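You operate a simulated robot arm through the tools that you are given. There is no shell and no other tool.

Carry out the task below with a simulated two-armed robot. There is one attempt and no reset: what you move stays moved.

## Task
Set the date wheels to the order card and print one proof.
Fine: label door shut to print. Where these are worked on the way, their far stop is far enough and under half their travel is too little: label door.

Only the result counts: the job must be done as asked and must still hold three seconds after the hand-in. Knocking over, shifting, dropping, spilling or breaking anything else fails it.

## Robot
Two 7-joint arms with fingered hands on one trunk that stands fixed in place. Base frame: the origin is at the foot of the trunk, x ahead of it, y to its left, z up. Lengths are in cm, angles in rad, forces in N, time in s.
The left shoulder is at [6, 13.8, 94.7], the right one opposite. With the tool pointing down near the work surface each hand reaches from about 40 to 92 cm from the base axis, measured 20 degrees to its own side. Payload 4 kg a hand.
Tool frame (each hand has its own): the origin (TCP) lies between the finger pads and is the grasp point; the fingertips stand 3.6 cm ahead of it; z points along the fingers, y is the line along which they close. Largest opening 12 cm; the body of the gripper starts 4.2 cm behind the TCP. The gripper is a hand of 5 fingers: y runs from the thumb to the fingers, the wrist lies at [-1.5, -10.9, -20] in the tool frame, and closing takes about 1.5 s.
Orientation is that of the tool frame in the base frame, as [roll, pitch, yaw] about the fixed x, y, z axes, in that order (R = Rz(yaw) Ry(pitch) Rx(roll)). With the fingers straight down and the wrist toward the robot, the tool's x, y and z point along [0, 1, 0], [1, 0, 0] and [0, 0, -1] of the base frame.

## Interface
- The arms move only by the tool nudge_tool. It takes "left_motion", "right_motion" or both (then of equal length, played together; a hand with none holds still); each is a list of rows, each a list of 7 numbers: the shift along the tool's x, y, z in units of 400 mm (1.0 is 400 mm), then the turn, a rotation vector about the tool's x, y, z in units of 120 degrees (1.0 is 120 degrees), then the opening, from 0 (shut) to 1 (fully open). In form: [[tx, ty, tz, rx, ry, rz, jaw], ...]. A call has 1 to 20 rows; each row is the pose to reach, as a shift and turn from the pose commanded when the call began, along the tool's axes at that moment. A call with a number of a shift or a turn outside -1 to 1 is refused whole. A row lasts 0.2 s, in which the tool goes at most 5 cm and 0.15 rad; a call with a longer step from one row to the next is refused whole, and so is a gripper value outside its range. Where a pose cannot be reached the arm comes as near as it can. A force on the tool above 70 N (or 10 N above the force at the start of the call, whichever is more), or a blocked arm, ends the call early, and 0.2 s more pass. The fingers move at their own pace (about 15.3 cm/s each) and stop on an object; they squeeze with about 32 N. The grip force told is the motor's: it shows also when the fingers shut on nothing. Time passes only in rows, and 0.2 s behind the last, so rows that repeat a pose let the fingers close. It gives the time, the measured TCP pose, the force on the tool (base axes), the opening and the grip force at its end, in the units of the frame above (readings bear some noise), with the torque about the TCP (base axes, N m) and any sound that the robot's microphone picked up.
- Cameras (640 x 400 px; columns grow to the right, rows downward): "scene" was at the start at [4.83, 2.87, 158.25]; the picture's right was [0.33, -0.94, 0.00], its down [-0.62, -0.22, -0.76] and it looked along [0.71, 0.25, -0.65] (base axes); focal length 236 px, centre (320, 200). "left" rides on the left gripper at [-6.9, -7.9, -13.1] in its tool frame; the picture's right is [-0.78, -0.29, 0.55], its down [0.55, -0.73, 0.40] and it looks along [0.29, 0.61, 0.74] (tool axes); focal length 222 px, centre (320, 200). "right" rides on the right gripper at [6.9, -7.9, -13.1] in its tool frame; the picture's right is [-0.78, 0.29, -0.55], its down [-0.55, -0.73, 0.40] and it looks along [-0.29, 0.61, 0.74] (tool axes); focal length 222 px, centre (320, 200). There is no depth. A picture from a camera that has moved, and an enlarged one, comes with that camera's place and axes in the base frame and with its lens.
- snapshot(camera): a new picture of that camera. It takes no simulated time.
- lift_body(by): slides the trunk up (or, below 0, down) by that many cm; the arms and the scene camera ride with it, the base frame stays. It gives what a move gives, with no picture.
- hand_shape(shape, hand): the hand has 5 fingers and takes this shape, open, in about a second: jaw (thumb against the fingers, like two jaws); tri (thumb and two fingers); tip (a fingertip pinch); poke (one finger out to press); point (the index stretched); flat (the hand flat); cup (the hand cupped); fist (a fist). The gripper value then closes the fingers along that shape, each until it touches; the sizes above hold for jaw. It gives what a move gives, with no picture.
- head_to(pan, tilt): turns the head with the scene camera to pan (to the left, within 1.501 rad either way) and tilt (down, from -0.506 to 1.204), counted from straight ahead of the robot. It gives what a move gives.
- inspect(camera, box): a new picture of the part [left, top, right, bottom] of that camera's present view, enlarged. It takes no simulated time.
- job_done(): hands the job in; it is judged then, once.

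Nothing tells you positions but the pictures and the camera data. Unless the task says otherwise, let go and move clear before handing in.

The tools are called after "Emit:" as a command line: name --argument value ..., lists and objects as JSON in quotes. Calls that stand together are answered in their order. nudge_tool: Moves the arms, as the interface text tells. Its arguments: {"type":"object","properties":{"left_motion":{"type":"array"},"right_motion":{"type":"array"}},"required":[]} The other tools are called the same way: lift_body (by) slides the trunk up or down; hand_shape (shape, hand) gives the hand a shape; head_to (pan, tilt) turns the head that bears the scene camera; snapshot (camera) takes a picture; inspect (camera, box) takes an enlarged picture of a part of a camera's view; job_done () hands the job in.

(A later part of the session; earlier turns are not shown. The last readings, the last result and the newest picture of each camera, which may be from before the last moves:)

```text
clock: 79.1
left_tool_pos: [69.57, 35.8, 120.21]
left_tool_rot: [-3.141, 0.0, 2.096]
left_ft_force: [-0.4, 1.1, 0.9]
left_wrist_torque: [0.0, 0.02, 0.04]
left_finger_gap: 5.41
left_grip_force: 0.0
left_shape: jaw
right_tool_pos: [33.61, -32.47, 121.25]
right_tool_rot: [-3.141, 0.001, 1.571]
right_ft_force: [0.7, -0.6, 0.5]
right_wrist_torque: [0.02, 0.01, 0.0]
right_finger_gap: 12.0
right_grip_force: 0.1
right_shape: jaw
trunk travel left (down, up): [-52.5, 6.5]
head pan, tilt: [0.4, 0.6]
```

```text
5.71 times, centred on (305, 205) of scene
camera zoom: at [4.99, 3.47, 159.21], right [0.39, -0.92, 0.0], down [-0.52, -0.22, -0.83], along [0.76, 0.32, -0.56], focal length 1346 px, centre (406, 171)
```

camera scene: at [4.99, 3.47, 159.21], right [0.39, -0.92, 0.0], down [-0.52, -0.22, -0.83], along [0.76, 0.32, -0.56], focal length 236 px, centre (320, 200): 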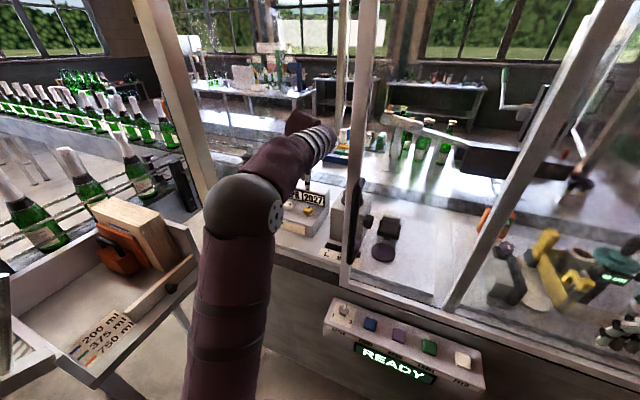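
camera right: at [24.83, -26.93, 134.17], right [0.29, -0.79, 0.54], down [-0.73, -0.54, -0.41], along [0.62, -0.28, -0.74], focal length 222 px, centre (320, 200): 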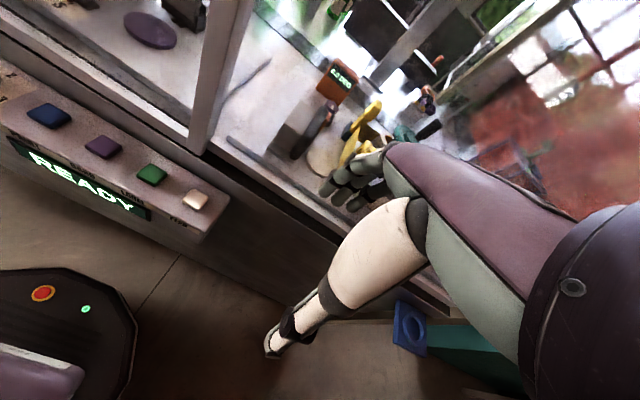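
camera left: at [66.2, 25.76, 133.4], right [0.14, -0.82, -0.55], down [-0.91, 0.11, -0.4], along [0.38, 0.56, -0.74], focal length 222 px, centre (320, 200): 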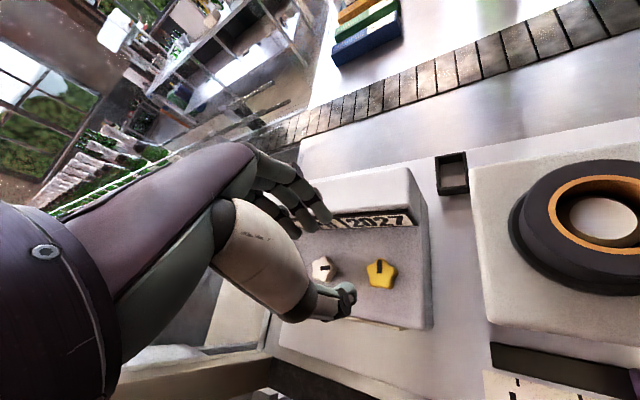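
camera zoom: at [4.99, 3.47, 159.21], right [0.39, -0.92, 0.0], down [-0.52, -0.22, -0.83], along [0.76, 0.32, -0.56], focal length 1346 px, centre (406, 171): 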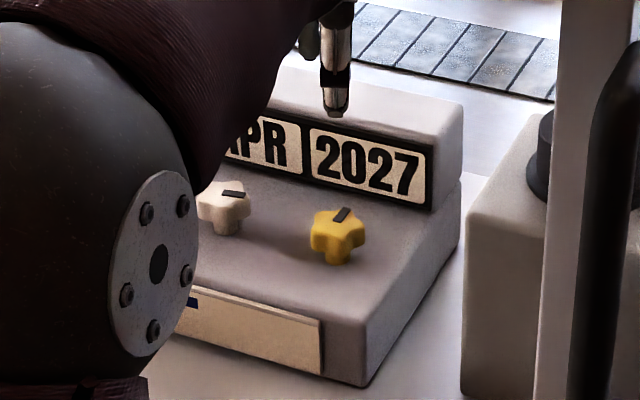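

Pointers sit cleanly: JAN=0° with 30° month steps, and year in 60° steps, so the day wheel should be 360/31 ≈ 11.6° per day, needing about 58° counter-clockwise for 15→10. I'll move over the blue knob.

Emit:
nudge_tool --left_motion '[[0.07, 0.042, 0, 0, 0, 0.05, 0.45], [0.15, 0.089, 0, 0, 0, 0.1, 0.45], [0.23, 0.136, 0, 0, 0, 0.15, 0.45], [0.31, 0.184, 0, 0, 0, 0.2, 0.45], [0.3765, 0.223, 0, 0, 0, 0.25, 0.45], [0.3765, 0.223, 0.1, 0, 0, 0.25, 0.45], [0.3765, 0.223, 0.19, 0, 0, 0.25, 0.45]]'

Emit:
snapshot --camera "left"

Emit:
snapshot --camera "scene"

```text
clock: 80.7
left_tool_pos: [69.91, 53.21, 112.51]
left_tool_rot: [3.141, 0.0, 1.574]
left_ft_force: [0.0, 0.0, -0.3]
left_wrist_torque: [-0.02, -0.03, 0.04]
left_finger_gap: 5.41
left_grip_force: 0.0
left_shape: jaw
right_tool_pos: [33.7, -32.3, 121.15]
right_tool_rot: [3.14, 0.002, 1.57]
right_ft_force: [-0.6, -0.3, 0.7]
right_wrist_torque: [-0.03, 0.01, -0.02]
right_finger_gap: 11.97
right_grip_force: 0.0
right_shape: jaw
trunk travel left (down, up): [-52.5, 6.5]
head pan, tilt: [0.4, 0.6]
```

```text
taken
camera left: at [61.94, 46.43, 125.8], right [-0.29, -0.79, -0.55], down [-0.74, 0.55, -0.4], along [0.61, 0.29, -0.74], focal length 222 px, centre (320, 200)
```

left: 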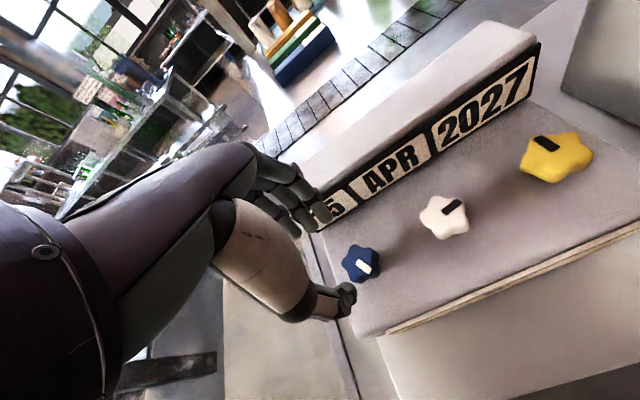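

```text
taken
camera scene: at [5.08, 3.56, 159.21], right [0.39, -0.92, 0.0], down [-0.52, -0.22, -0.82], along [0.76, 0.32, -0.57], focal length 236 px, centre (320, 200)
```

scene: 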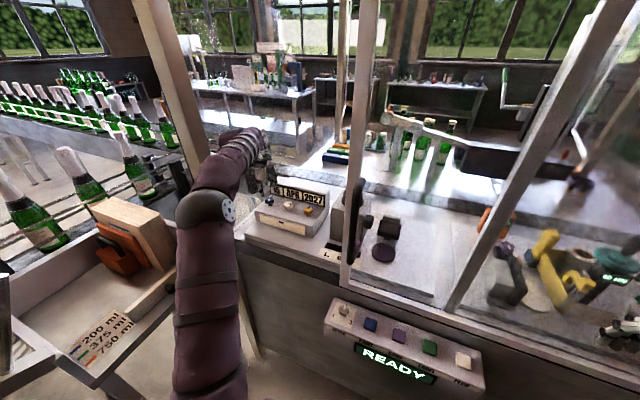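

The TCP is right over the blue knob. I'll lower, close, then turn counter-clockwise in stages.

Emit:
nudge_tool --left_motion '[[0, -0.01, 0.05, 0, 0, 0, 0.4], [0, -0.01, 0.1, 0, 0, 0, 0.4], [0, -0.01, 0.138, 0, 0, 0, 0.38], [0, -0.01, 0.14, 0, 0, 0, 0.2], [0, -0.01, 0.145, 0, 0, 0, 0], [0, -0.01, 0.145, 0, 0, 0, 0], [0, -0.01, 0.145, 0, 0, 0, 0]]'

Emit:
snapshot --camera "left"

Emit:
inspect --camera "scene" --box '[230, 160, 350, 240]'

```text
clock: 82.3
left_tool_pos: [69.28, 53.43, 106.64]
left_tool_rot: [-3.135, 0.002, 1.573]
left_ft_force: [-13.6, -2.3, -11.2]
left_wrist_torque: [-0.07, 0.4, -0.05]
left_finger_gap: 2.29
left_grip_force: 31.6
left_shape: jaw
right_tool_pos: [33.58, -32.29, 121.15]
right_tool_rot: [3.141, 0.0, 1.572]
right_ft_force: [0.4, 0.5, -0.2]
right_wrist_torque: [-0.01, 0.02, 0.01]
right_finger_gap: 11.97
right_grip_force: 0.0
right_shape: jaw
trunk travel left (down, up): [-52.5, 6.5]
head pan, tilt: [0.4, 0.6]
```

```text
taken
camera left: at [61.39, 46.43, 119.88], right [-0.29, -0.79, -0.54], down [-0.74, 0.55, -0.4], along [0.61, 0.29, -0.74], focal length 222 px, centre (320, 200)
```

left: 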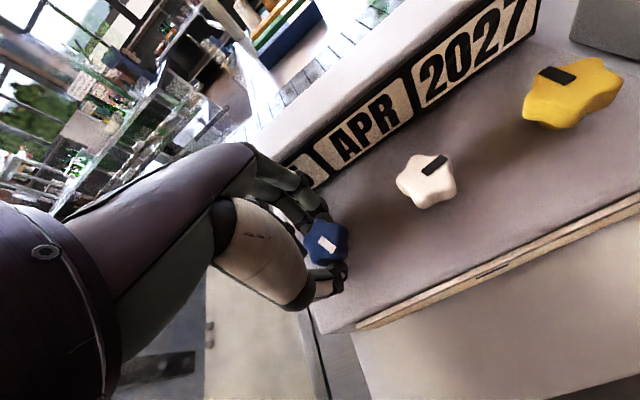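

```text
5.00 times, centred on (290, 200) of scene
camera zoom: at [4.95, 3.53, 159.2], right [0.39, -0.92, 0.0], down [-0.52, -0.22, -0.83], along [0.76, 0.32, -0.56], focal length 1178 px, centre (470, 200)
```

zoom: 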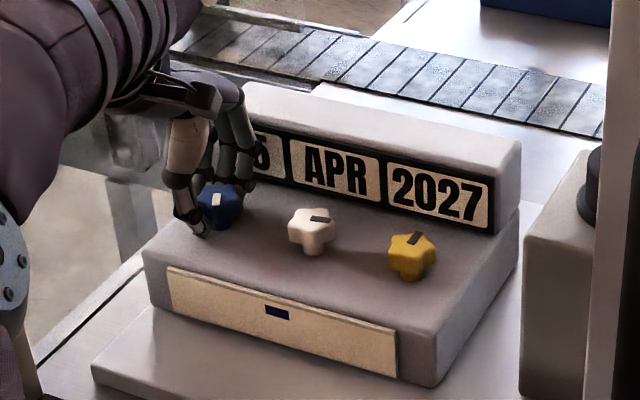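

Gripped. Turning counter-clockwise 29° first and reading the window.

Emit:
nudge_tool --left_motion '[[0, 0, 0, 0, 0, -0.05, 0], [0, 0, 0, 0, 0, -0.1, 0], [0, 0, 0, 0, 0, -0.15, 0], [0, 0, 0, 0, 0, -0.2, 0], [0, 0, 0, 0, 0, -0.24, 0]]'

Emit:
snapshot --camera "left"

Emit:
inspect --camera "scene" --box '[230, 160, 350, 240]'

```text
clock: 83.5
left_tool_pos: [69.27, 53.12, 106.66]
left_tool_rot: [-3.134, 0.0, 2.076]
left_ft_force: [-16.3, -11.1, -17.9]
left_wrist_torque: [-0.37, 0.49, -0.12]
left_finger_gap: 2.16
left_grip_force: 32.2
left_shape: jaw
right_tool_pos: [33.71, -32.44, 121.11]
right_tool_rot: [-3.141, 0.0, 1.57]
right_ft_force: [-0.1, -0.4, -0.2]
right_wrist_torque: [0.0, -0.01, 0.02]
right_finger_gap: 12.01
right_grip_force: 0.0
right_shape: jaw
trunk travel left (down, up): [-52.5, 6.5]
head pan, tilt: [0.4, 0.6]
```

```text
taken
camera left: at [65.78, 43.3, 119.94], right [0.12, -0.83, -0.55], down [-0.91, 0.12, -0.39], along [0.39, 0.55, -0.74], focal length 222 px, centre (320, 200)
```

left: 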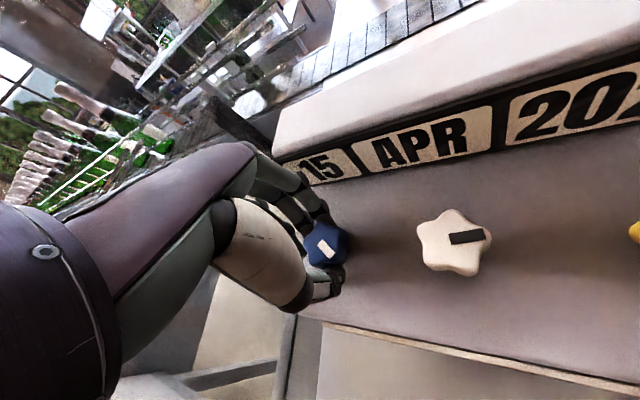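

```text
5.00 times, centred on (290, 200) of scene
camera zoom: at [5.0, 3.45, 159.2], right [0.39, -0.92, 0.0], down [-0.52, -0.22, -0.83], along [0.76, 0.32, -0.56], focal length 1178 px, centre (470, 200)
```

zoom: 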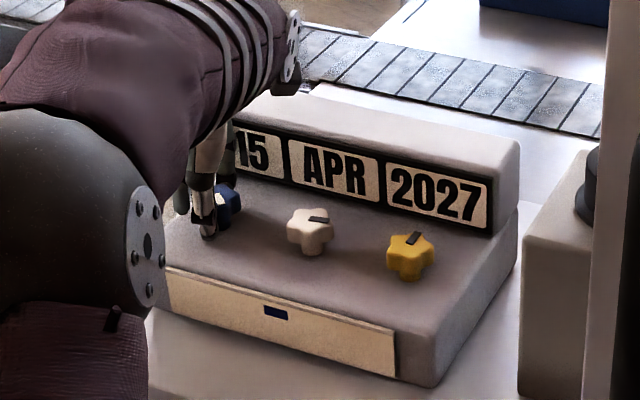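

It still reads 15, so the day wheel also has coarser steps. I'll continue in the same direction and watch.

Emit:
nudge_tool --left_motion '[[0, 0, 0, 0, 0, -0.05, 0], [0, 0, 0, 0, 0, -0.1, 0]]'

Emit:
inspect --camera "left" --box '[260, 100, 500, 300]'

Emit:
nudge_tool --left_motion '[[0, 0, 0, 0, 0, -0.05, 0], [0, 0, 0, 0, 0, -0.1, 0]]'

Emit:
inspect --camera "left" --box '[260, 100, 500, 300]'

```text
clock: 84.1
left_tool_pos: [69.36, 53.04, 106.63]
left_tool_rot: [-3.136, 0.001, 2.285]
left_ft_force: [-15.1, -13.8, -19.2]
left_wrist_torque: [-0.49, 0.46, -0.11]
left_finger_gap: 2.13
left_grip_force: 32.1
left_shape: jaw
right_tool_pos: [33.6, -32.45, 121.23]
right_tool_rot: [-3.141, 0.001, 1.571]
right_ft_force: [0.2, -0.5, -0.2]
right_wrist_torque: [0.01, 0.01, -0.01]
right_finger_gap: 11.98
right_grip_force: 0.1
right_shape: jaw
trunk travel left (down, up): [-52.5, 6.5]
head pan, tilt: [0.4, 0.6]
```

```text
2.00 times, centred on (380, 200) of left
camera zoom: at [67.93, 42.75, 119.92], right [0.29, -0.79, -0.55], down [-0.92, -0.07, -0.39], along [0.27, 0.62, -0.74], focal length 444 px, centre (200, 200)
```

zoom: 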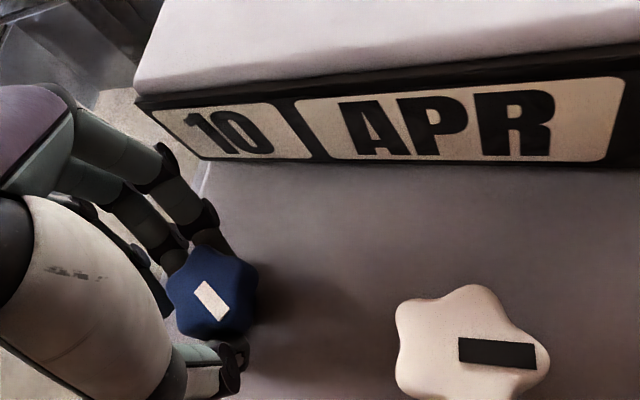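

```text
clock: 84.7
left_tool_pos: [69.44, 53.03, 106.6]
left_tool_rot: [-3.138, -0.002, 2.495]
left_ft_force: [-14.2, -18.1, -17.1]
left_wrist_torque: [-0.57, 0.43, -0.06]
left_finger_gap: 2.15
left_grip_force: 31.9
left_shape: jaw
right_tool_pos: [33.65, -32.36, 121.1]
right_tool_rot: [3.141, 0.0, 1.572]
right_ft_force: [0.4, 0.6, 0.8]
right_wrist_torque: [-0.01, 0.02, -0.03]
right_finger_gap: 11.97
right_grip_force: 0.1
right_shape: jaw
trunk travel left (down, up): [-52.5, 6.5]
head pan, tilt: [0.4, 0.6]
```

```text
2.00 times, centred on (380, 200) of left
camera zoom: at [70.15, 42.64, 119.9], right [0.45, -0.71, -0.55], down [-0.88, -0.26, -0.39], along [0.14, 0.66, -0.74], focal length 444 px, centre (200, 200)
```

zoom: 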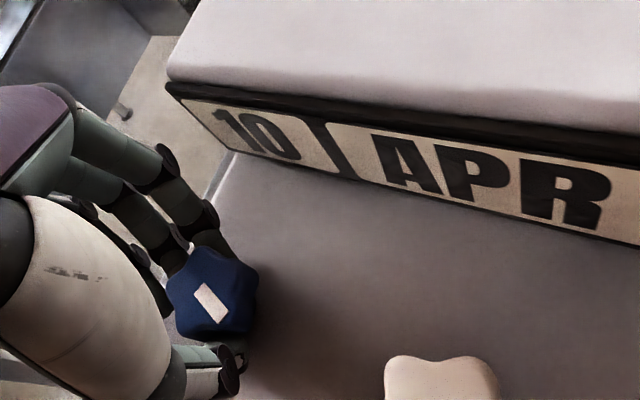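

The day reads 10. I'll turn the last few degrees to centre it, then release and lift to inspect.

Emit:
nudge_tool --left_motion '[[0, 0, 0, 0, 0, -0.04, 0], [0, 0, 0, 0, 0, -0.04, 0], [0, 0, 0, 0, 0, -0.04, 0.2], [0, 0, 0, 0, 0, -0.04, 0.4], [0, 0, 0, 0, 0, -0.04, 0.4], [0, 0, -0.06, 0, 0, -0.04, 0.4], [0, 0, -0.14, 0, 0, -0.04, 0.4], [0, 0, -0.24, 0, 0, -0.04, 0.4], [0, 0, -0.34, 0, 0, -0.04, 0.4]]'

Emit:
snapshot --camera "left"

Emit:
inspect --camera "scene" --box '[230, 160, 350, 240]'

```text
clock: 86.7
left_tool_pos: [69.43, 53.29, 120.55]
left_tool_rot: [-3.141, 0.002, 2.578]
left_ft_force: [0.3, 0.6, 1.0]
left_wrist_torque: [-0.01, 0.0, -0.02]
left_finger_gap: 4.83
left_grip_force: 0.0
left_shape: jaw
right_tool_pos: [33.69, -32.4, 121.11]
right_tool_rot: [3.141, 0.0, 1.571]
right_ft_force: [-0.4, -0.9, 0.0]
right_wrist_torque: [-0.05, 0.05, -0.04]
right_finger_gap: 11.97
right_grip_force: 0.1
right_shape: jaw
trunk travel left (down, up): [-52.5, 6.5]
head pan, tilt: [0.4, 0.6]
```

```text
taken
camera left: at [71.05, 42.98, 133.7], right [0.51, -0.67, -0.55], down [-0.86, -0.33, -0.4], along [0.08, 0.67, -0.74], focal length 222 px, centre (320, 200)
```

left: 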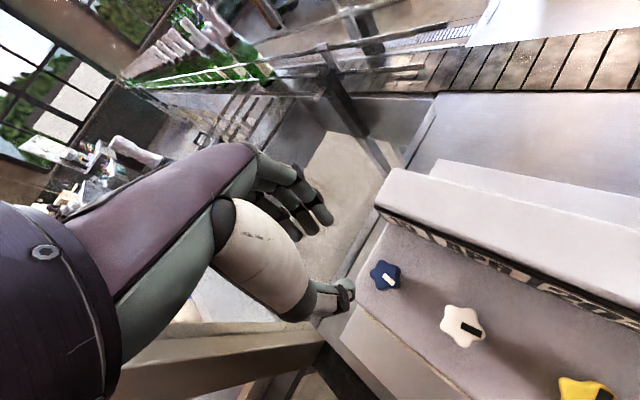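

```text
5.00 times, centred on (290, 200) of scene
camera zoom: at [5.01, 3.48, 159.21], right [0.39, -0.92, 0.0], down [-0.52, -0.22, -0.83], along [0.76, 0.32, -0.56], focal length 1178 px, centre (470, 200)
```

zoom: 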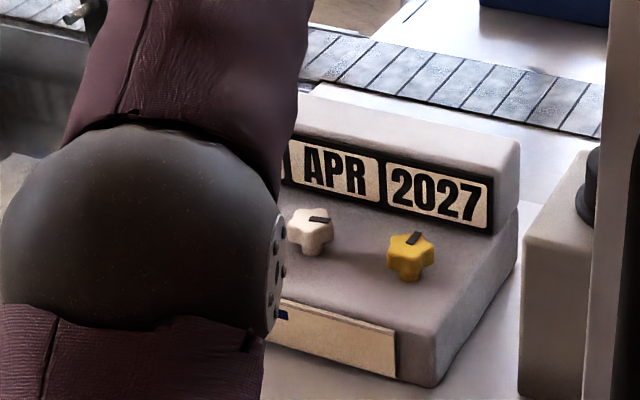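

The wheels look right. I'll turn the hand back and raise it, then withdraw from the booth.

Emit:
nudge_tool --left_motion '[[-0.012, -0.018, -0.02, 0, 0, 0.06, 0.4], [-0.024, -0.037, -0.04, 0, 0, 0.12, 0.4], [-0.036, -0.055, -0.06, 0, 0, 0.18, 0.4], [-0.05, -0.075, -0.08, 0, 0, 0.24, 0.4], [-0.065, -0.1, -0.1, 0, 0, 0.3, 0.4], [-0.08, -0.125, -0.12, 0, 0, 0.36, 0.4], [-0.1, -0.155, -0.13, 0, 0, 0.42, 0.4], [-0.116, -0.184, -0.14, 0, 0, 0.481, 0.4]]'

Emit:
snapshot --camera "left"

Emit:
snapshot --camera "scene"

Emit:
inspect --camera "left" --box '[290, 180, 530, 360]'

```text
clock: 88.5
left_tool_pos: [69.32, 44.63, 125.97]
left_tool_rot: [3.14, 0.001, 1.569]
left_ft_force: [-0.1, 0.0, 0.6]
left_wrist_torque: [0.03, 0.0, 0.02]
left_finger_gap: 4.79
left_grip_force: 0.1
left_shape: jaw
right_tool_pos: [33.57, -32.25, 121.2]
right_tool_rot: [3.141, -0.001, 1.57]
right_ft_force: [0.5, -0.1, 0.0]
right_wrist_torque: [-0.04, 0.03, -0.01]
right_finger_gap: 11.99
right_grip_force: 0.0
right_shape: jaw
trunk travel left (down, up): [-52.5, 6.5]
head pan, tilt: [0.4, 0.6]
```

```text
taken
camera left: at [61.39, 37.77, 139.21], right [-0.29, -0.78, -0.55], down [-0.73, 0.55, -0.4], along [0.61, 0.29, -0.74], focal length 222 px, centre (320, 200)
```

left: 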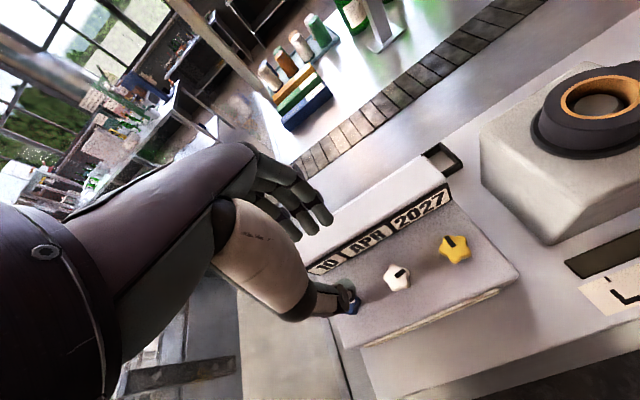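

```text
taken
camera scene: at [5.02, 3.49, 159.21], right [0.39, -0.92, 0.0], down [-0.52, -0.22, -0.83], along [0.76, 0.32, -0.56], focal length 236 px, centre (320, 200)
```

scene: 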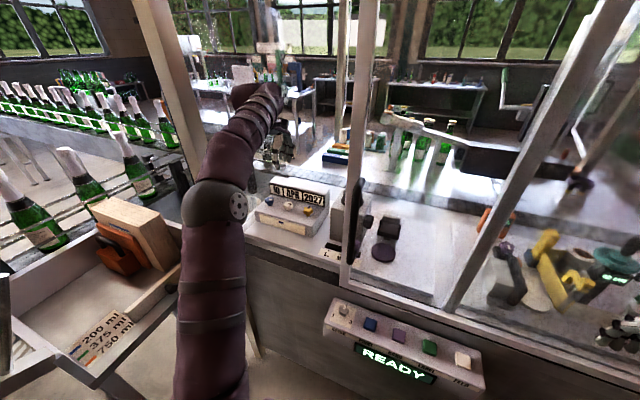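

```text
2.22 times, centred on (410, 270) of left
camera zoom: at [61.39, 37.77, 139.21], right [-0.29, -0.78, -0.55], down [-0.73, 0.55, -0.4], along [0.61, 0.29, -0.74], focal length 494 px, centre (120, 44)
```

zoom: 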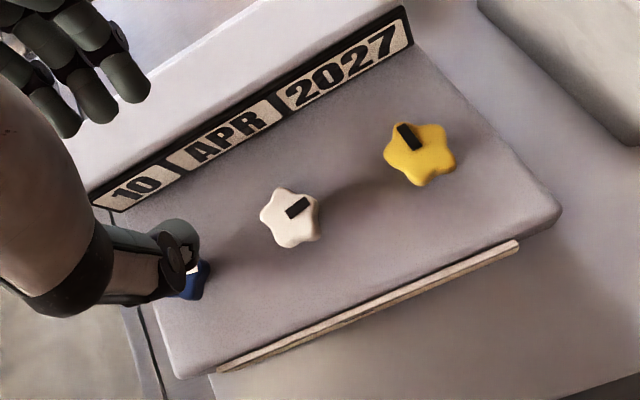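

All three windows read 10 APR 2027, with pointers on their detents. I'll withdraw the hand from the booth along the way it came in.

Emit:
nudge_tool --left_motion '[[-0.01, -0.06, -0.06, 0, 0, 0, 0.6], [-0.02, -0.12, -0.12, 0, 0, 0, 0.6], [-0.03, -0.2, -0.18, 0, 0, 0, 0.6], [-0.04, -0.3, -0.22, 0, 0, 0, 0.6], [-0.05, -0.4, -0.26, 0, 0, 0, 0.6], [-0.06, -0.5, -0.29, 0, 0, 0, 0.6], [-0.07, -0.6, -0.31, 0, 0, 0, 0.6], [-0.08, -0.7, -0.33, 0, 0, 0, 0.6], [-0.09, -0.8, -0.33, 0, 0, 0, 0.6], [-0.1, -0.89, -0.33, 0, 0, 0, 0.6]]'

Emit:
nudge_tool --left_motion '[[-0.01, 0, 0, -0.04, 0.04, 0.04, 0.6], [-0.03, 0, 0, -0.08, 0.08, 0.08, 0.6], [-0.05, 0, 0, -0.12, 0.12, 0.12, 0.6], [-0.07, 0, 0.02, -0.16, 0.16, 0.16, 0.6], [-0.09, 0, 0.04, -0.2, 0.2, 0.2, 0.6], [-0.11, 0, 0.06, -0.24, 0.24, 0.24, 0.6], [-0.13, 0, 0.08, -0.28, 0.28, 0.28, 0.6], [-0.15, 0, 0.1, -0.32, 0.32, 0.32, 0.6], [-0.17, 0, 0.12, -0.36, 0.36, 0.36, 0.6], [-0.19, 0, 0.14, -0.4, 0.4, 0.4, 0.6], [-0.21, 0, 0.16, -0.44, 0.44, 0.44, 0.6], [-0.23, 0, 0.18, -0.48, 0.48, 0.48, 0.6], [-0.25, 0, 0.2, -0.52, 0.52, 0.52, 0.6], [-0.27, 0, 0.22, -0.55, 0.55, 0.55, 0.6], [-0.3, 0, 0.24, -0.5774, 0.5774, 0.5774, 0.6]]'

Emit:
snapshot --camera "left"

Emit:
snapshot --camera "scene"

```text
clock: 90.7
left_tool_pos: [33.84, 40.47, 139.27]
left_tool_rot: [-3.141, -0.001, 1.571]
left_ft_force: [-0.3, -0.4, -0.1]
left_wrist_torque: [0.03, 0.07, -0.01]
left_finger_gap: 7.16
left_grip_force: 0.2
left_shape: jaw
right_tool_pos: [33.56, -32.32, 121.26]
right_tool_rot: [3.14, -0.002, 1.57]
right_ft_force: [-0.1, -0.8, -0.7]
right_wrist_torque: [0.0, -0.04, -0.02]
right_finger_gap: 11.98
right_grip_force: 0.0
right_shape: jaw
trunk travel left (down, up): [-52.5, 6.5]
head pan, tilt: [0.4, 0.6]
```

```text
clock: 93.9
left_tool_pos: [33.77, 28.57, 129.67]
left_tool_rot: [-0.187, -1.569, -2.956]
left_ft_force: [-0.3, -0.1, -0.9]
left_wrist_torque: [0.01, -0.04, 0.02]
left_finger_gap: 7.18
left_grip_force: 0.1
left_shape: jaw
right_tool_pos: [33.7, -32.37, 121.17]
right_tool_rot: [3.14, 0.0, 1.571]
right_ft_force: [-0.2, 0.5, 0.1]
right_wrist_torque: [-0.03, 0.0, 0.02]
right_finger_gap: 12.0
right_grip_force: 0.0
right_shape: jaw
trunk travel left (down, up): [-52.5, 6.5]
head pan, tilt: [0.4, 0.6]
```

```text
taken
camera left: at [20.67, 36.6, 122.81], right [0.55, 0.29, -0.78], down [0.4, 0.73, 0.55], along [0.74, -0.61, 0.29], focal length 222 px, centre (320, 200)
```

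left: 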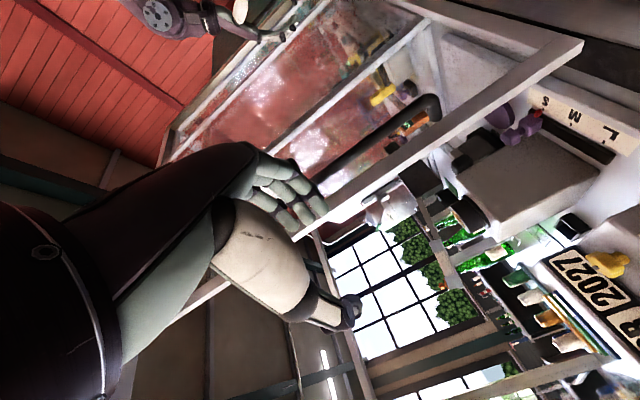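

```text
taken
camera scene: at [5.0, 3.45, 159.21], right [0.39, -0.92, 0.0], down [-0.52, -0.22, -0.83], along [0.76, 0.32, -0.56], focal length 236 px, centre (320, 200)
```

scene: 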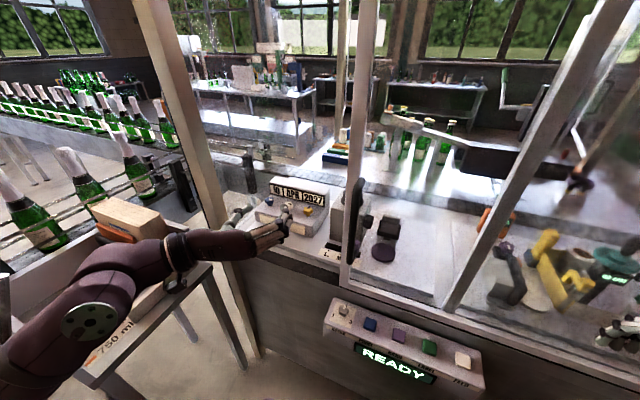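

The handle is now at about y 11.4. I'll bring the open hand in front of it, then check before closing on it.

Emit:
nudge_tool --left_motion '[[-0.06, 0.06, 0.05, 0, 0, 0, 0.6], [-0.12, 0.12, 0.1, 0, 0, 0, 0.6], [-0.19, 0.18, 0.155, 0, 0, 0, 0.6], [-0.19, 0.28, 0.155, 0, 0, 0, 0.6], [-0.19, 0.36, 0.155, 0, 0, 0, 0.6], [-0.19, 0.429, 0.16, 0, 0, 0, 0.6]]'

Emit:
snapshot --camera "left"

Emit:
inspect --camera "scene" --box '[270, 140, 430, 280]'

```text
clock: 95.3
left_tool_pos: [41.4, 11.92, 124.65]
left_tool_rot: [-1.94, -1.565, -1.212]
left_ft_force: [-23.0, -4.6, -3.9]
left_wrist_torque: [0.41, -0.33, -1.27]
left_finger_gap: 7.07
left_grip_force: 0.0
left_shape: jaw
left hand out of reach, approached as far as the arm can: row 3, 4, 5, 6
right_tool_pos: [33.44, -32.5, 121.15]
right_tool_rot: [3.14, -0.001, 1.568]
right_ft_force: [-0.4, -0.6, 0.1]
right_wrist_torque: [0.0, -0.01, -0.03]
right_finger_gap: 12.0
right_grip_force: 0.0
right_shape: jaw
trunk travel left (down, up): [-52.5, 6.5]
head pan, tilt: [0.4, 0.6]
```

```text
taken
camera left: at [28.49, 20.18, 117.91], right [0.55, 0.29, -0.78], down [0.41, 0.73, 0.55], along [0.73, -0.62, 0.28], focal length 222 px, centre (320, 200)
```

left: 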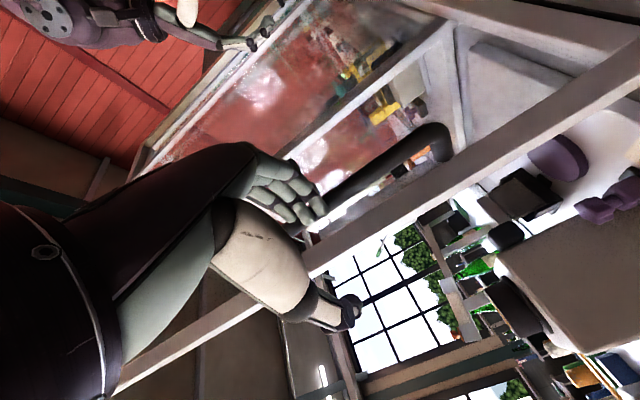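

```text
2.86 times, centred on (350, 210) of scene
camera zoom: at [4.61, 3.28, 159.23], right [0.39, -0.92, 0.0], down [-0.52, -0.22, -0.83], along [0.76, 0.32, -0.56], focal length 673 px, centre (234, 171)
```

zoom: 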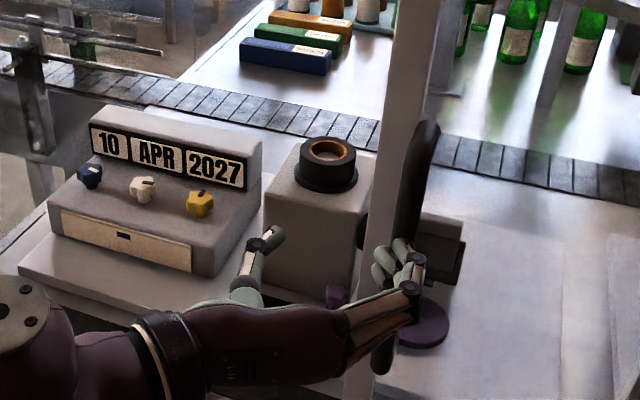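

The finger row bumped the handle head-on; it's now at about y 7, and that pose is at the arm's near limit. I'll rise and back off, shift right, and then come forward onto the bar.

Emit:
nudge_tool --left_motion '[[0.08, -0.01, -0.03, 0, 0, 0, 0.7], [0.17, 0.0, -0.05, 0, 0, 0, 0.7], [0.21, 0.05, -0.05, 0, 0, 0, 0.7], [0.21, 0.11, -0.05, 0, 0, 0, 0.7]]'

Emit:
snapshot --camera "left"

Emit:
inspect --camera "scene" --box '[270, 140, 430, 280]'

```text
clock: 96.3
left_tool_pos: [39.77, 7.93, 133.26]
left_tool_rot: [3.107, -1.57, 0.035]
left_ft_force: [0.7, 0.6, 1.1]
left_wrist_torque: [0.03, -0.02, 0.02]
left_finger_gap: 8.37
left_grip_force: 0.1
left_shape: jaw
right_tool_pos: [33.63, -32.26, 121.2]
right_tool_rot: [3.14, 0.0, 1.571]
right_ft_force: [-0.4, -0.2, 0.7]
right_wrist_torque: [0.01, -0.02, -0.03]
right_finger_gap: 11.97
right_grip_force: 0.1
right_shape: jaw
trunk travel left (down, up): [-52.5, 6.5]
head pan, tilt: [0.4, 0.6]
```

```text
taken
camera left: at [26.75, 15.93, 126.27], right [0.55, 0.29, -0.78], down [0.4, 0.73, 0.55], along [0.74, -0.61, 0.29], focal length 222 px, centre (320, 200)
```

left: 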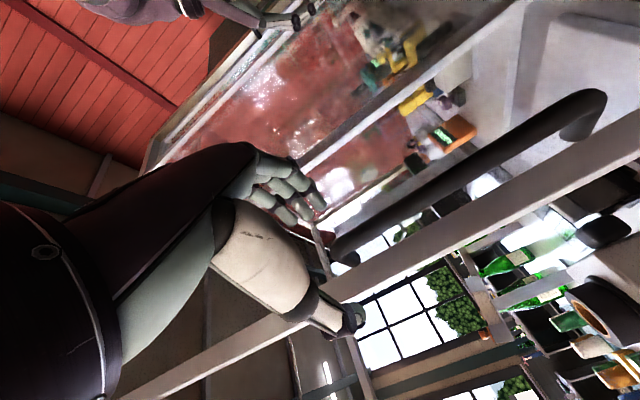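

```text
2.86 times, centred on (350, 210) of scene
camera zoom: at [5.03, 3.43, 159.21], right [0.39, -0.92, 0.0], down [-0.52, -0.22, -0.83], along [0.76, 0.32, -0.56], focal length 673 px, centre (234, 171)
```

zoom: 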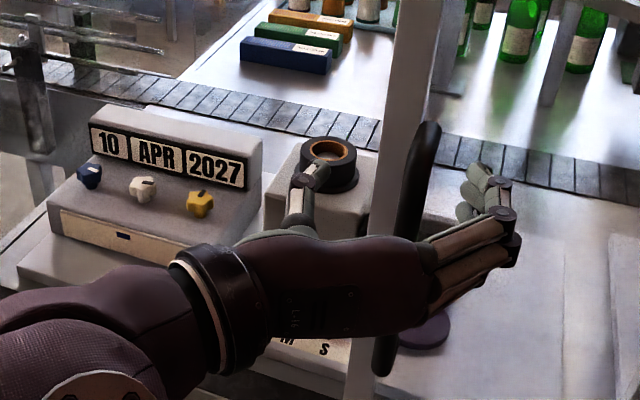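

The bar is now between thumb and fingers. I'll go forward, then down, and close on it.

Emit:
nudge_tool --left_motion '[[-0.02, 0.02, 0.06, 0, 0, 0, 0.7], [-0.06, 0.03, 0.11, 0, 0, 0, 0.7], [-0.13, 0.03, 0.13, 0, 0, 0, 0.7], [-0.2, 0.03, 0.135, 0, 0, 0, 0.7]]'

Emit:
snapshot --camera "left"

Emit:
inspect --camera "scene" --box '[270, 140, 430, 280]'

```text
clock: 97.3
left_tool_pos: [45.38, 7.02, 124.98]
left_tool_rot: [-3.043, -1.568, -0.095]
left_ft_force: [0.1, 0.4, -0.2]
left_wrist_torque: [0.02, 0.01, -0.03]
left_finger_gap: 8.41
left_grip_force: 0.1
left_shape: jaw
right_tool_pos: [33.7, -32.09, 121.24]
right_tool_rot: [3.14, 0.002, 1.571]
right_ft_force: [-0.1, 0.0, 0.6]
right_wrist_torque: [-0.03, 0.04, -0.01]
right_finger_gap: 11.98
right_grip_force: 0.1
right_shape: jaw
trunk travel left (down, up): [-52.5, 6.5]
head pan, tilt: [0.4, 0.6]
```

```text
taken
camera left: at [32.21, 15.02, 118.18], right [0.55, 0.29, -0.79], down [0.4, 0.74, 0.55], along [0.74, -0.61, 0.29], focal length 222 px, centre (320, 200)
```

left: 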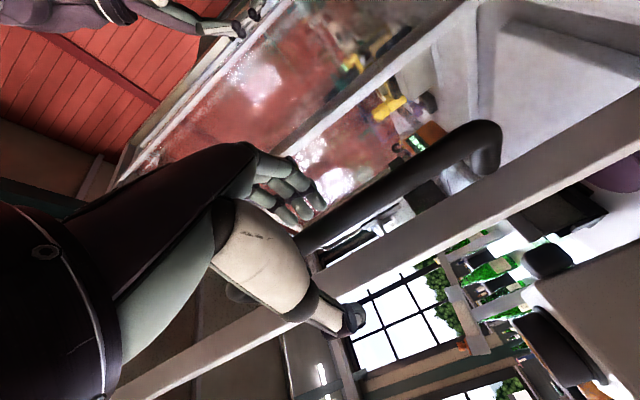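

```text
2.86 times, centred on (350, 210) of scene
camera zoom: at [5.08, 3.63, 159.21], right [0.39, -0.92, 0.0], down [-0.52, -0.22, -0.82], along [0.76, 0.32, -0.57], focal length 673 px, centre (234, 171)
```

zoom: 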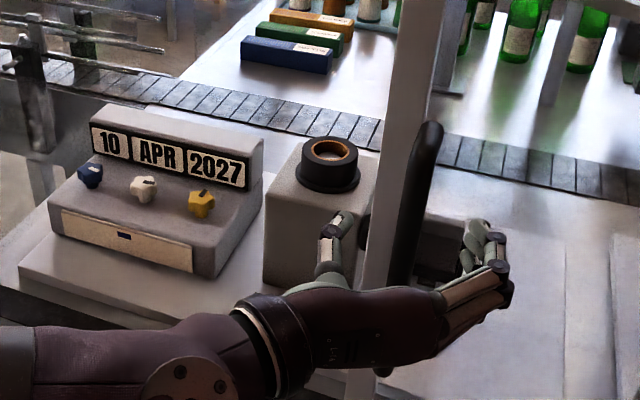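

The bar is well inside the hand; closing and pulling left gently.

Emit:
nudge_tool --left_motion '[[0, 0, 0, 0, 0, 0, 0.4], [0, 0, 0, 0, 0, 0, 0.1], [0, 0, 0, 0, 0, 0, 0], [0, 0, 0, 0, 0, 0, 0], [0, 0, 0, 0, 0, 0, 0], [0, -0.05, 0, 0, 0, 0, 0], [0, -0.1, 0, 0, 0, 0, 0], [0, -0.16, 0, 0, 0, 0, 0], [0, -0.22, 0, 0, 0, 0, 0]]'

Emit:
snapshot --camera "left"

Emit:
snapshot --camera "scene"

```text
clock: 99.3
left_tool_pos: [45.38, 15.93, 125.09]
left_tool_rot: [1.407, -1.567, 1.738]
left_ft_force: [2.0, 3.3, 1.3]
left_wrist_torque: [0.05, 0.03, -0.03]
left_finger_gap: 0.0
left_grip_force: 32.4
left_shape: jaw
right_tool_pos: [33.67, -32.11, 121.31]
right_tool_rot: [-3.141, 0.002, 1.57]
right_ft_force: [-0.9, 1.4, 0.0]
right_wrist_torque: [-0.01, 0.02, -0.01]
right_finger_gap: 11.98
right_grip_force: 0.0
right_shape: jaw
trunk travel left (down, up): [-52.5, 6.5]
head pan, tilt: [0.4, 0.6]
```

```text
taken
camera left: at [32.2, 23.89, 118.11], right [0.55, 0.29, -0.79], down [0.39, 0.74, 0.55], along [0.74, -0.61, 0.29], focal length 222 px, centre (320, 200)
```

left: 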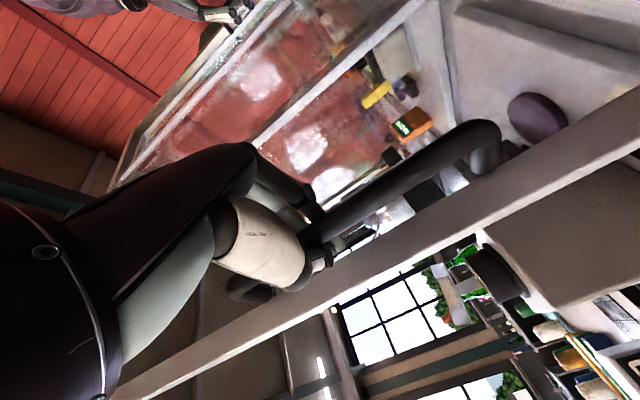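

```text
taken
camera scene: at [5.0, 3.64, 159.21], right [0.39, -0.92, 0.0], down [-0.52, -0.22, -0.82], along [0.76, 0.32, -0.57], focal length 236 px, centre (320, 200)
```

scene: 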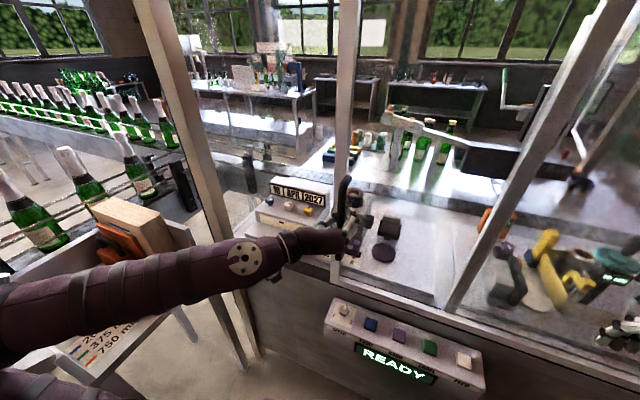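

The door is following. I'll slide on to y≈31, then yaw the wrist as before.

Emit:
nudge_tool --left_motion '[[0, -0.06, 0, 0, 0, 0, 0], [0, -0.13, 0, 0, 0, 0, 0], [0, -0.2, 0, 0, 0, 0, 0], [0, -0.27, 0, 0, 0, 0, 0], [0, -0.34, 0, 0, 0, 0, 0], [0, -0.37, 0, 0, 0, 0, 0], [0, -0.37, 0, 0, 0, 0, 0]]'

Emit:
nudge_tool --left_motion '[[0, 0.01, -0.002, 0.058, 0, 0, 0], [0, 0.02, -0.004, 0.116, 0, 0, 0], [0, 0.03, -0.008, 0.174, 0, 0, 0], [0, 0.04, -0.012, 0.233, 0, 0, 0], [0, 0.04, -0.012, 0.233, 0, 0, 0]]'

Emit:
snapshot --camera "left"

Emit:
snapshot --camera "scene"

```text
clock: 100.9
left_tool_pos: [45.35, 30.51, 125.02]
left_tool_rot: [-1.155, -1.568, -1.985]
left_ft_force: [3.2, -0.8, 1.5]
left_wrist_torque: [0.1, 0.12, 0.02]
left_finger_gap: 0.01
left_grip_force: 32.2
left_shape: jaw
right_tool_pos: [33.68, -32.3, 121.29]
right_tool_rot: [-3.14, -0.001, 1.57]
right_ft_force: [0.3, 0.1, 0.5]
right_wrist_torque: [-0.02, -0.01, -0.05]
right_finger_gap: 11.97
right_grip_force: 0.1
right_shape: jaw
trunk travel left (down, up): [-52.5, 6.5]
head pan, tilt: [0.4, 0.6]
```

```text
clock: 102.1
left_tool_pos: [44.97, 28.79, 125.02]
left_tool_rot: [2.127, -1.57, 1.504]
left_ft_force: [7.8, -0.4, 1.3]
left_wrist_torque: [0.19, 0.15, -0.05]
left_finger_gap: 0.0
left_grip_force: 31.5
left_shape: jaw
right_tool_pos: [33.74, -32.36, 121.16]
right_tool_rot: [3.141, 0.001, 1.571]
right_ft_force: [-0.4, 0.3, 0.5]
right_wrist_torque: [0.0, 0.0, 0.03]
right_finger_gap: 11.97
right_grip_force: 0.0
right_shape: jaw
trunk travel left (down, up): [-52.5, 6.5]
head pan, tilt: [0.4, 0.6]
```

```text
taken
camera left: at [29.65, 29.74, 118.1], right [0.35, 0.51, -0.78], down [0.01, 0.83, 0.55], along [0.94, -0.2, 0.29], focal length 222 px, centre (320, 200)
```

left: 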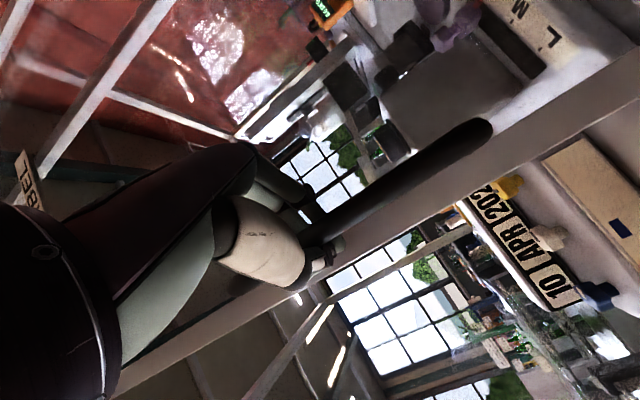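

```text
taken
camera scene: at [5.14, 3.47, 159.21], right [0.39, -0.92, 0.0], down [-0.52, -0.22, -0.82], along [0.76, 0.32, -0.57], focal length 236 px, centre (320, 200)
```

scene: 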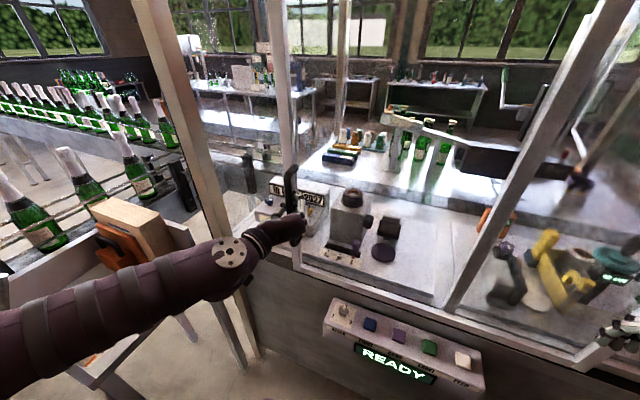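

Now sliding left all the way to the closed position.

Emit:
nudge_tool --left_motion '[[0, -0.05, 0.0265, 0, 0, 0, 0], [0, -0.12, 0.0637, 0, 0, 0, 0], [0, -0.19, 0.101, 0, 0, 0, 0], [0, -0.26, 0.138, 0, 0, 0, 0], [0, -0.33, 0.175, 0, 0, 0, 0], [0, -0.4, 0.2125, 0, 0, 0, 0], [0, -0.46, 0.244, 0, 0, 0, 0], [0, -0.51, 0.271, 0, 0, 0, 0], [0, -0.55, 0.292, 0, 0, 0, 0], [0, -0.563, 0.299, 0, 0, 0, 0]]'

Emit:
snapshot --camera "scene"

Emit:
snapshot --camera "left"

```text
clock: 104.3
left_tool_pos: [44.97, 54.29, 124.94]
left_tool_rot: [2.045, -1.568, 1.583]
left_ft_force: [8.4, -2.6, -0.6]
left_wrist_torque: [0.08, 0.19, 0.04]
left_finger_gap: 0.0
left_grip_force: 31.9
left_shape: jaw
right_tool_pos: [33.83, -32.36, 121.15]
right_tool_rot: [-3.14, -0.001, 1.571]
right_ft_force: [-1.0, -0.4, -0.3]
right_wrist_torque: [0.02, -0.03, 0.01]
right_finger_gap: 11.98
right_grip_force: 0.1
right_shape: jaw
trunk travel left (down, up): [-52.5, 6.5]
head pan, tilt: [0.4, 0.6]
```

```text
taken
camera scene: at [5.16, 3.44, 159.21], right [0.39, -0.92, 0.0], down [-0.52, -0.22, -0.82], along [0.76, 0.32, -0.57], focal length 236 px, centre (320, 200)
```

scene: 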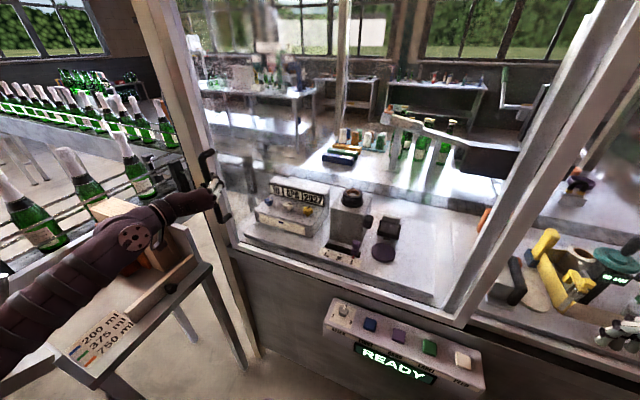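

```text
taken
camera left: at [29.59, 55.26, 118.08], right [0.35, 0.51, -0.79], down [0.01, 0.84, 0.55], along [0.94, -0.2, 0.29], focal length 222 px, centre (320, 200)
```

left: 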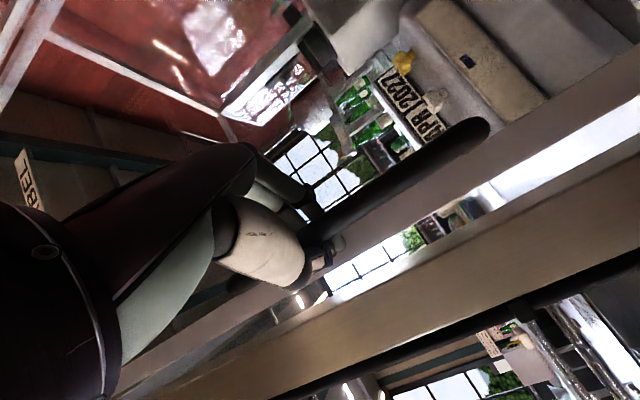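

A slit is still visible between the stile and post, so I'll push a few more centimetres until it stops.

Emit:
nudge_tool --left_motion '[[0, -0.022, 0.0117, 0, 0, 0, 0], [0, -0.044, 0.0234, 0, 0, 0, 0], [0, -0.066, 0.035, 0, 0, 0, 0], [0, -0.088, 0.047, 0, 0, 0, 0], [0, -0.11, 0.0585, 0, 0, 0, 0], [0, -0.13, 0.069, 0, 0, 0, 0]]'

Emit:
snapshot --camera "left"

Emit:
snapshot --camera "scene"

```text
clock: 105.7
left_tool_pos: [45.28, 58.55, 125.18]
left_tool_rot: [-1.914, -1.561, -0.758]
left_ft_force: [15.7, -50.4, 1.0]
left_wrist_torque: [-0.21, 0.05, 0.07]
left_finger_gap: 0.02
left_grip_force: 32.1
left_shape: jaw
right_tool_pos: [33.73, -32.85, 121.0]
right_tool_rot: [-3.141, -0.005, 1.57]
right_ft_force: [0.9, -0.2, 0.1]
right_wrist_torque: [0.01, 0.03, -0.01]
right_finger_gap: 11.99
right_grip_force: 0.1
right_shape: jaw
trunk travel left (down, up): [-52.5, 6.5]
head pan, tilt: [0.4, 0.6]
```

```text
taken
camera left: at [29.95, 59.85, 118.37], right [0.35, 0.51, -0.78], down [0.03, 0.83, 0.56], along [0.94, -0.22, 0.28], focal length 222 px, centre (320, 200)
```

left: 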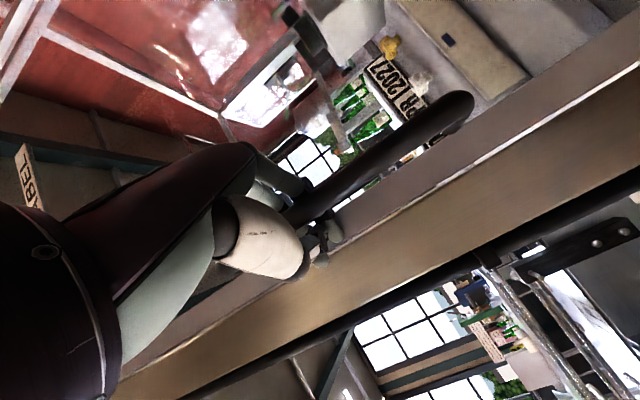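

```text
taken
camera scene: at [5.27, 2.57, 159.23], right [0.39, -0.92, -0.01], down [-0.52, -0.21, -0.83], along [0.76, 0.32, -0.56], focal length 236 px, centre (320, 200)
```

scene: 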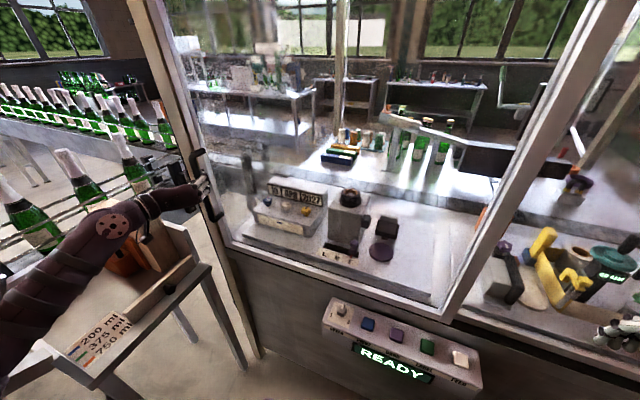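

The door has hit its stop with no slit left. I'll relax the push, open the hand and back straight away.

Emit:
nudge_tool --left_motion '[[0, 0.026, -0.014, 0, 0, 0, 0], [0, 0.026, -0.014, 0, 0, 0, 0.3], [0, 0.026, -0.014, 0, 0, 0, 0.6], [0, 0.026, -0.014, 0, 0, 0, 0.6], [0, 0.026, -0.014, 0, 0, 0, 0.6]]'

Emit:
snapshot --camera "left"

Emit:
inspect --camera "scene" --box '[140, 120, 300, 260]'

```text
clock: 106.9
left_tool_pos: [44.54, 59.08, 125.03]
left_tool_rot: [0.966, -1.568, 2.668]
left_ft_force: [-11.5, 3.3, -0.2]
left_wrist_torque: [0.04, 0.11, -0.11]
left_finger_gap: 6.68
left_grip_force: 0.0
left_shape: jaw
right_tool_pos: [33.54, -32.3, 121.28]
right_tool_rot: [3.141, 0.001, 1.568]
right_ft_force: [-0.5, 0.8, 0.5]
right_wrist_torque: [0.02, 0.01, -0.02]
right_finger_gap: 11.97
right_grip_force: 0.0
right_shape: jaw
trunk travel left (down, up): [-52.5, 6.5]
head pan, tilt: [0.4, 0.6]
```

```text
taken
camera left: at [29.34, 60.06, 118.12], right [0.35, 0.51, -0.78], down [0.0, 0.84, 0.55], along [0.94, -0.19, 0.29], focal length 222 px, centre (320, 200)
```

left: 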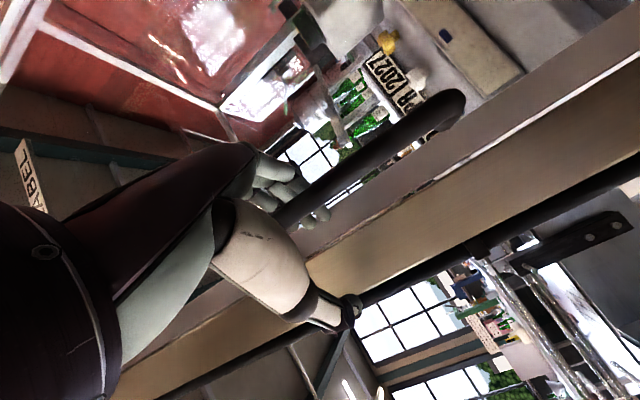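

```text
2.86 times, centred on (220, 190) of scene
camera zoom: at [4.8, 3.57, 159.22], right [0.39, -0.92, 0.0], down [-0.52, -0.22, -0.83], along [0.76, 0.32, -0.56], focal length 673 px, centre (606, 229)
```

zoom: 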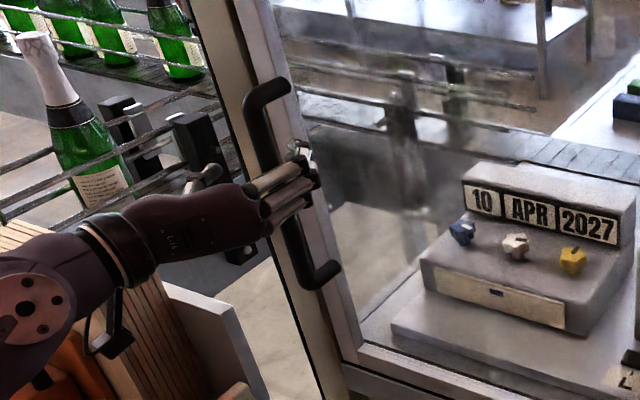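

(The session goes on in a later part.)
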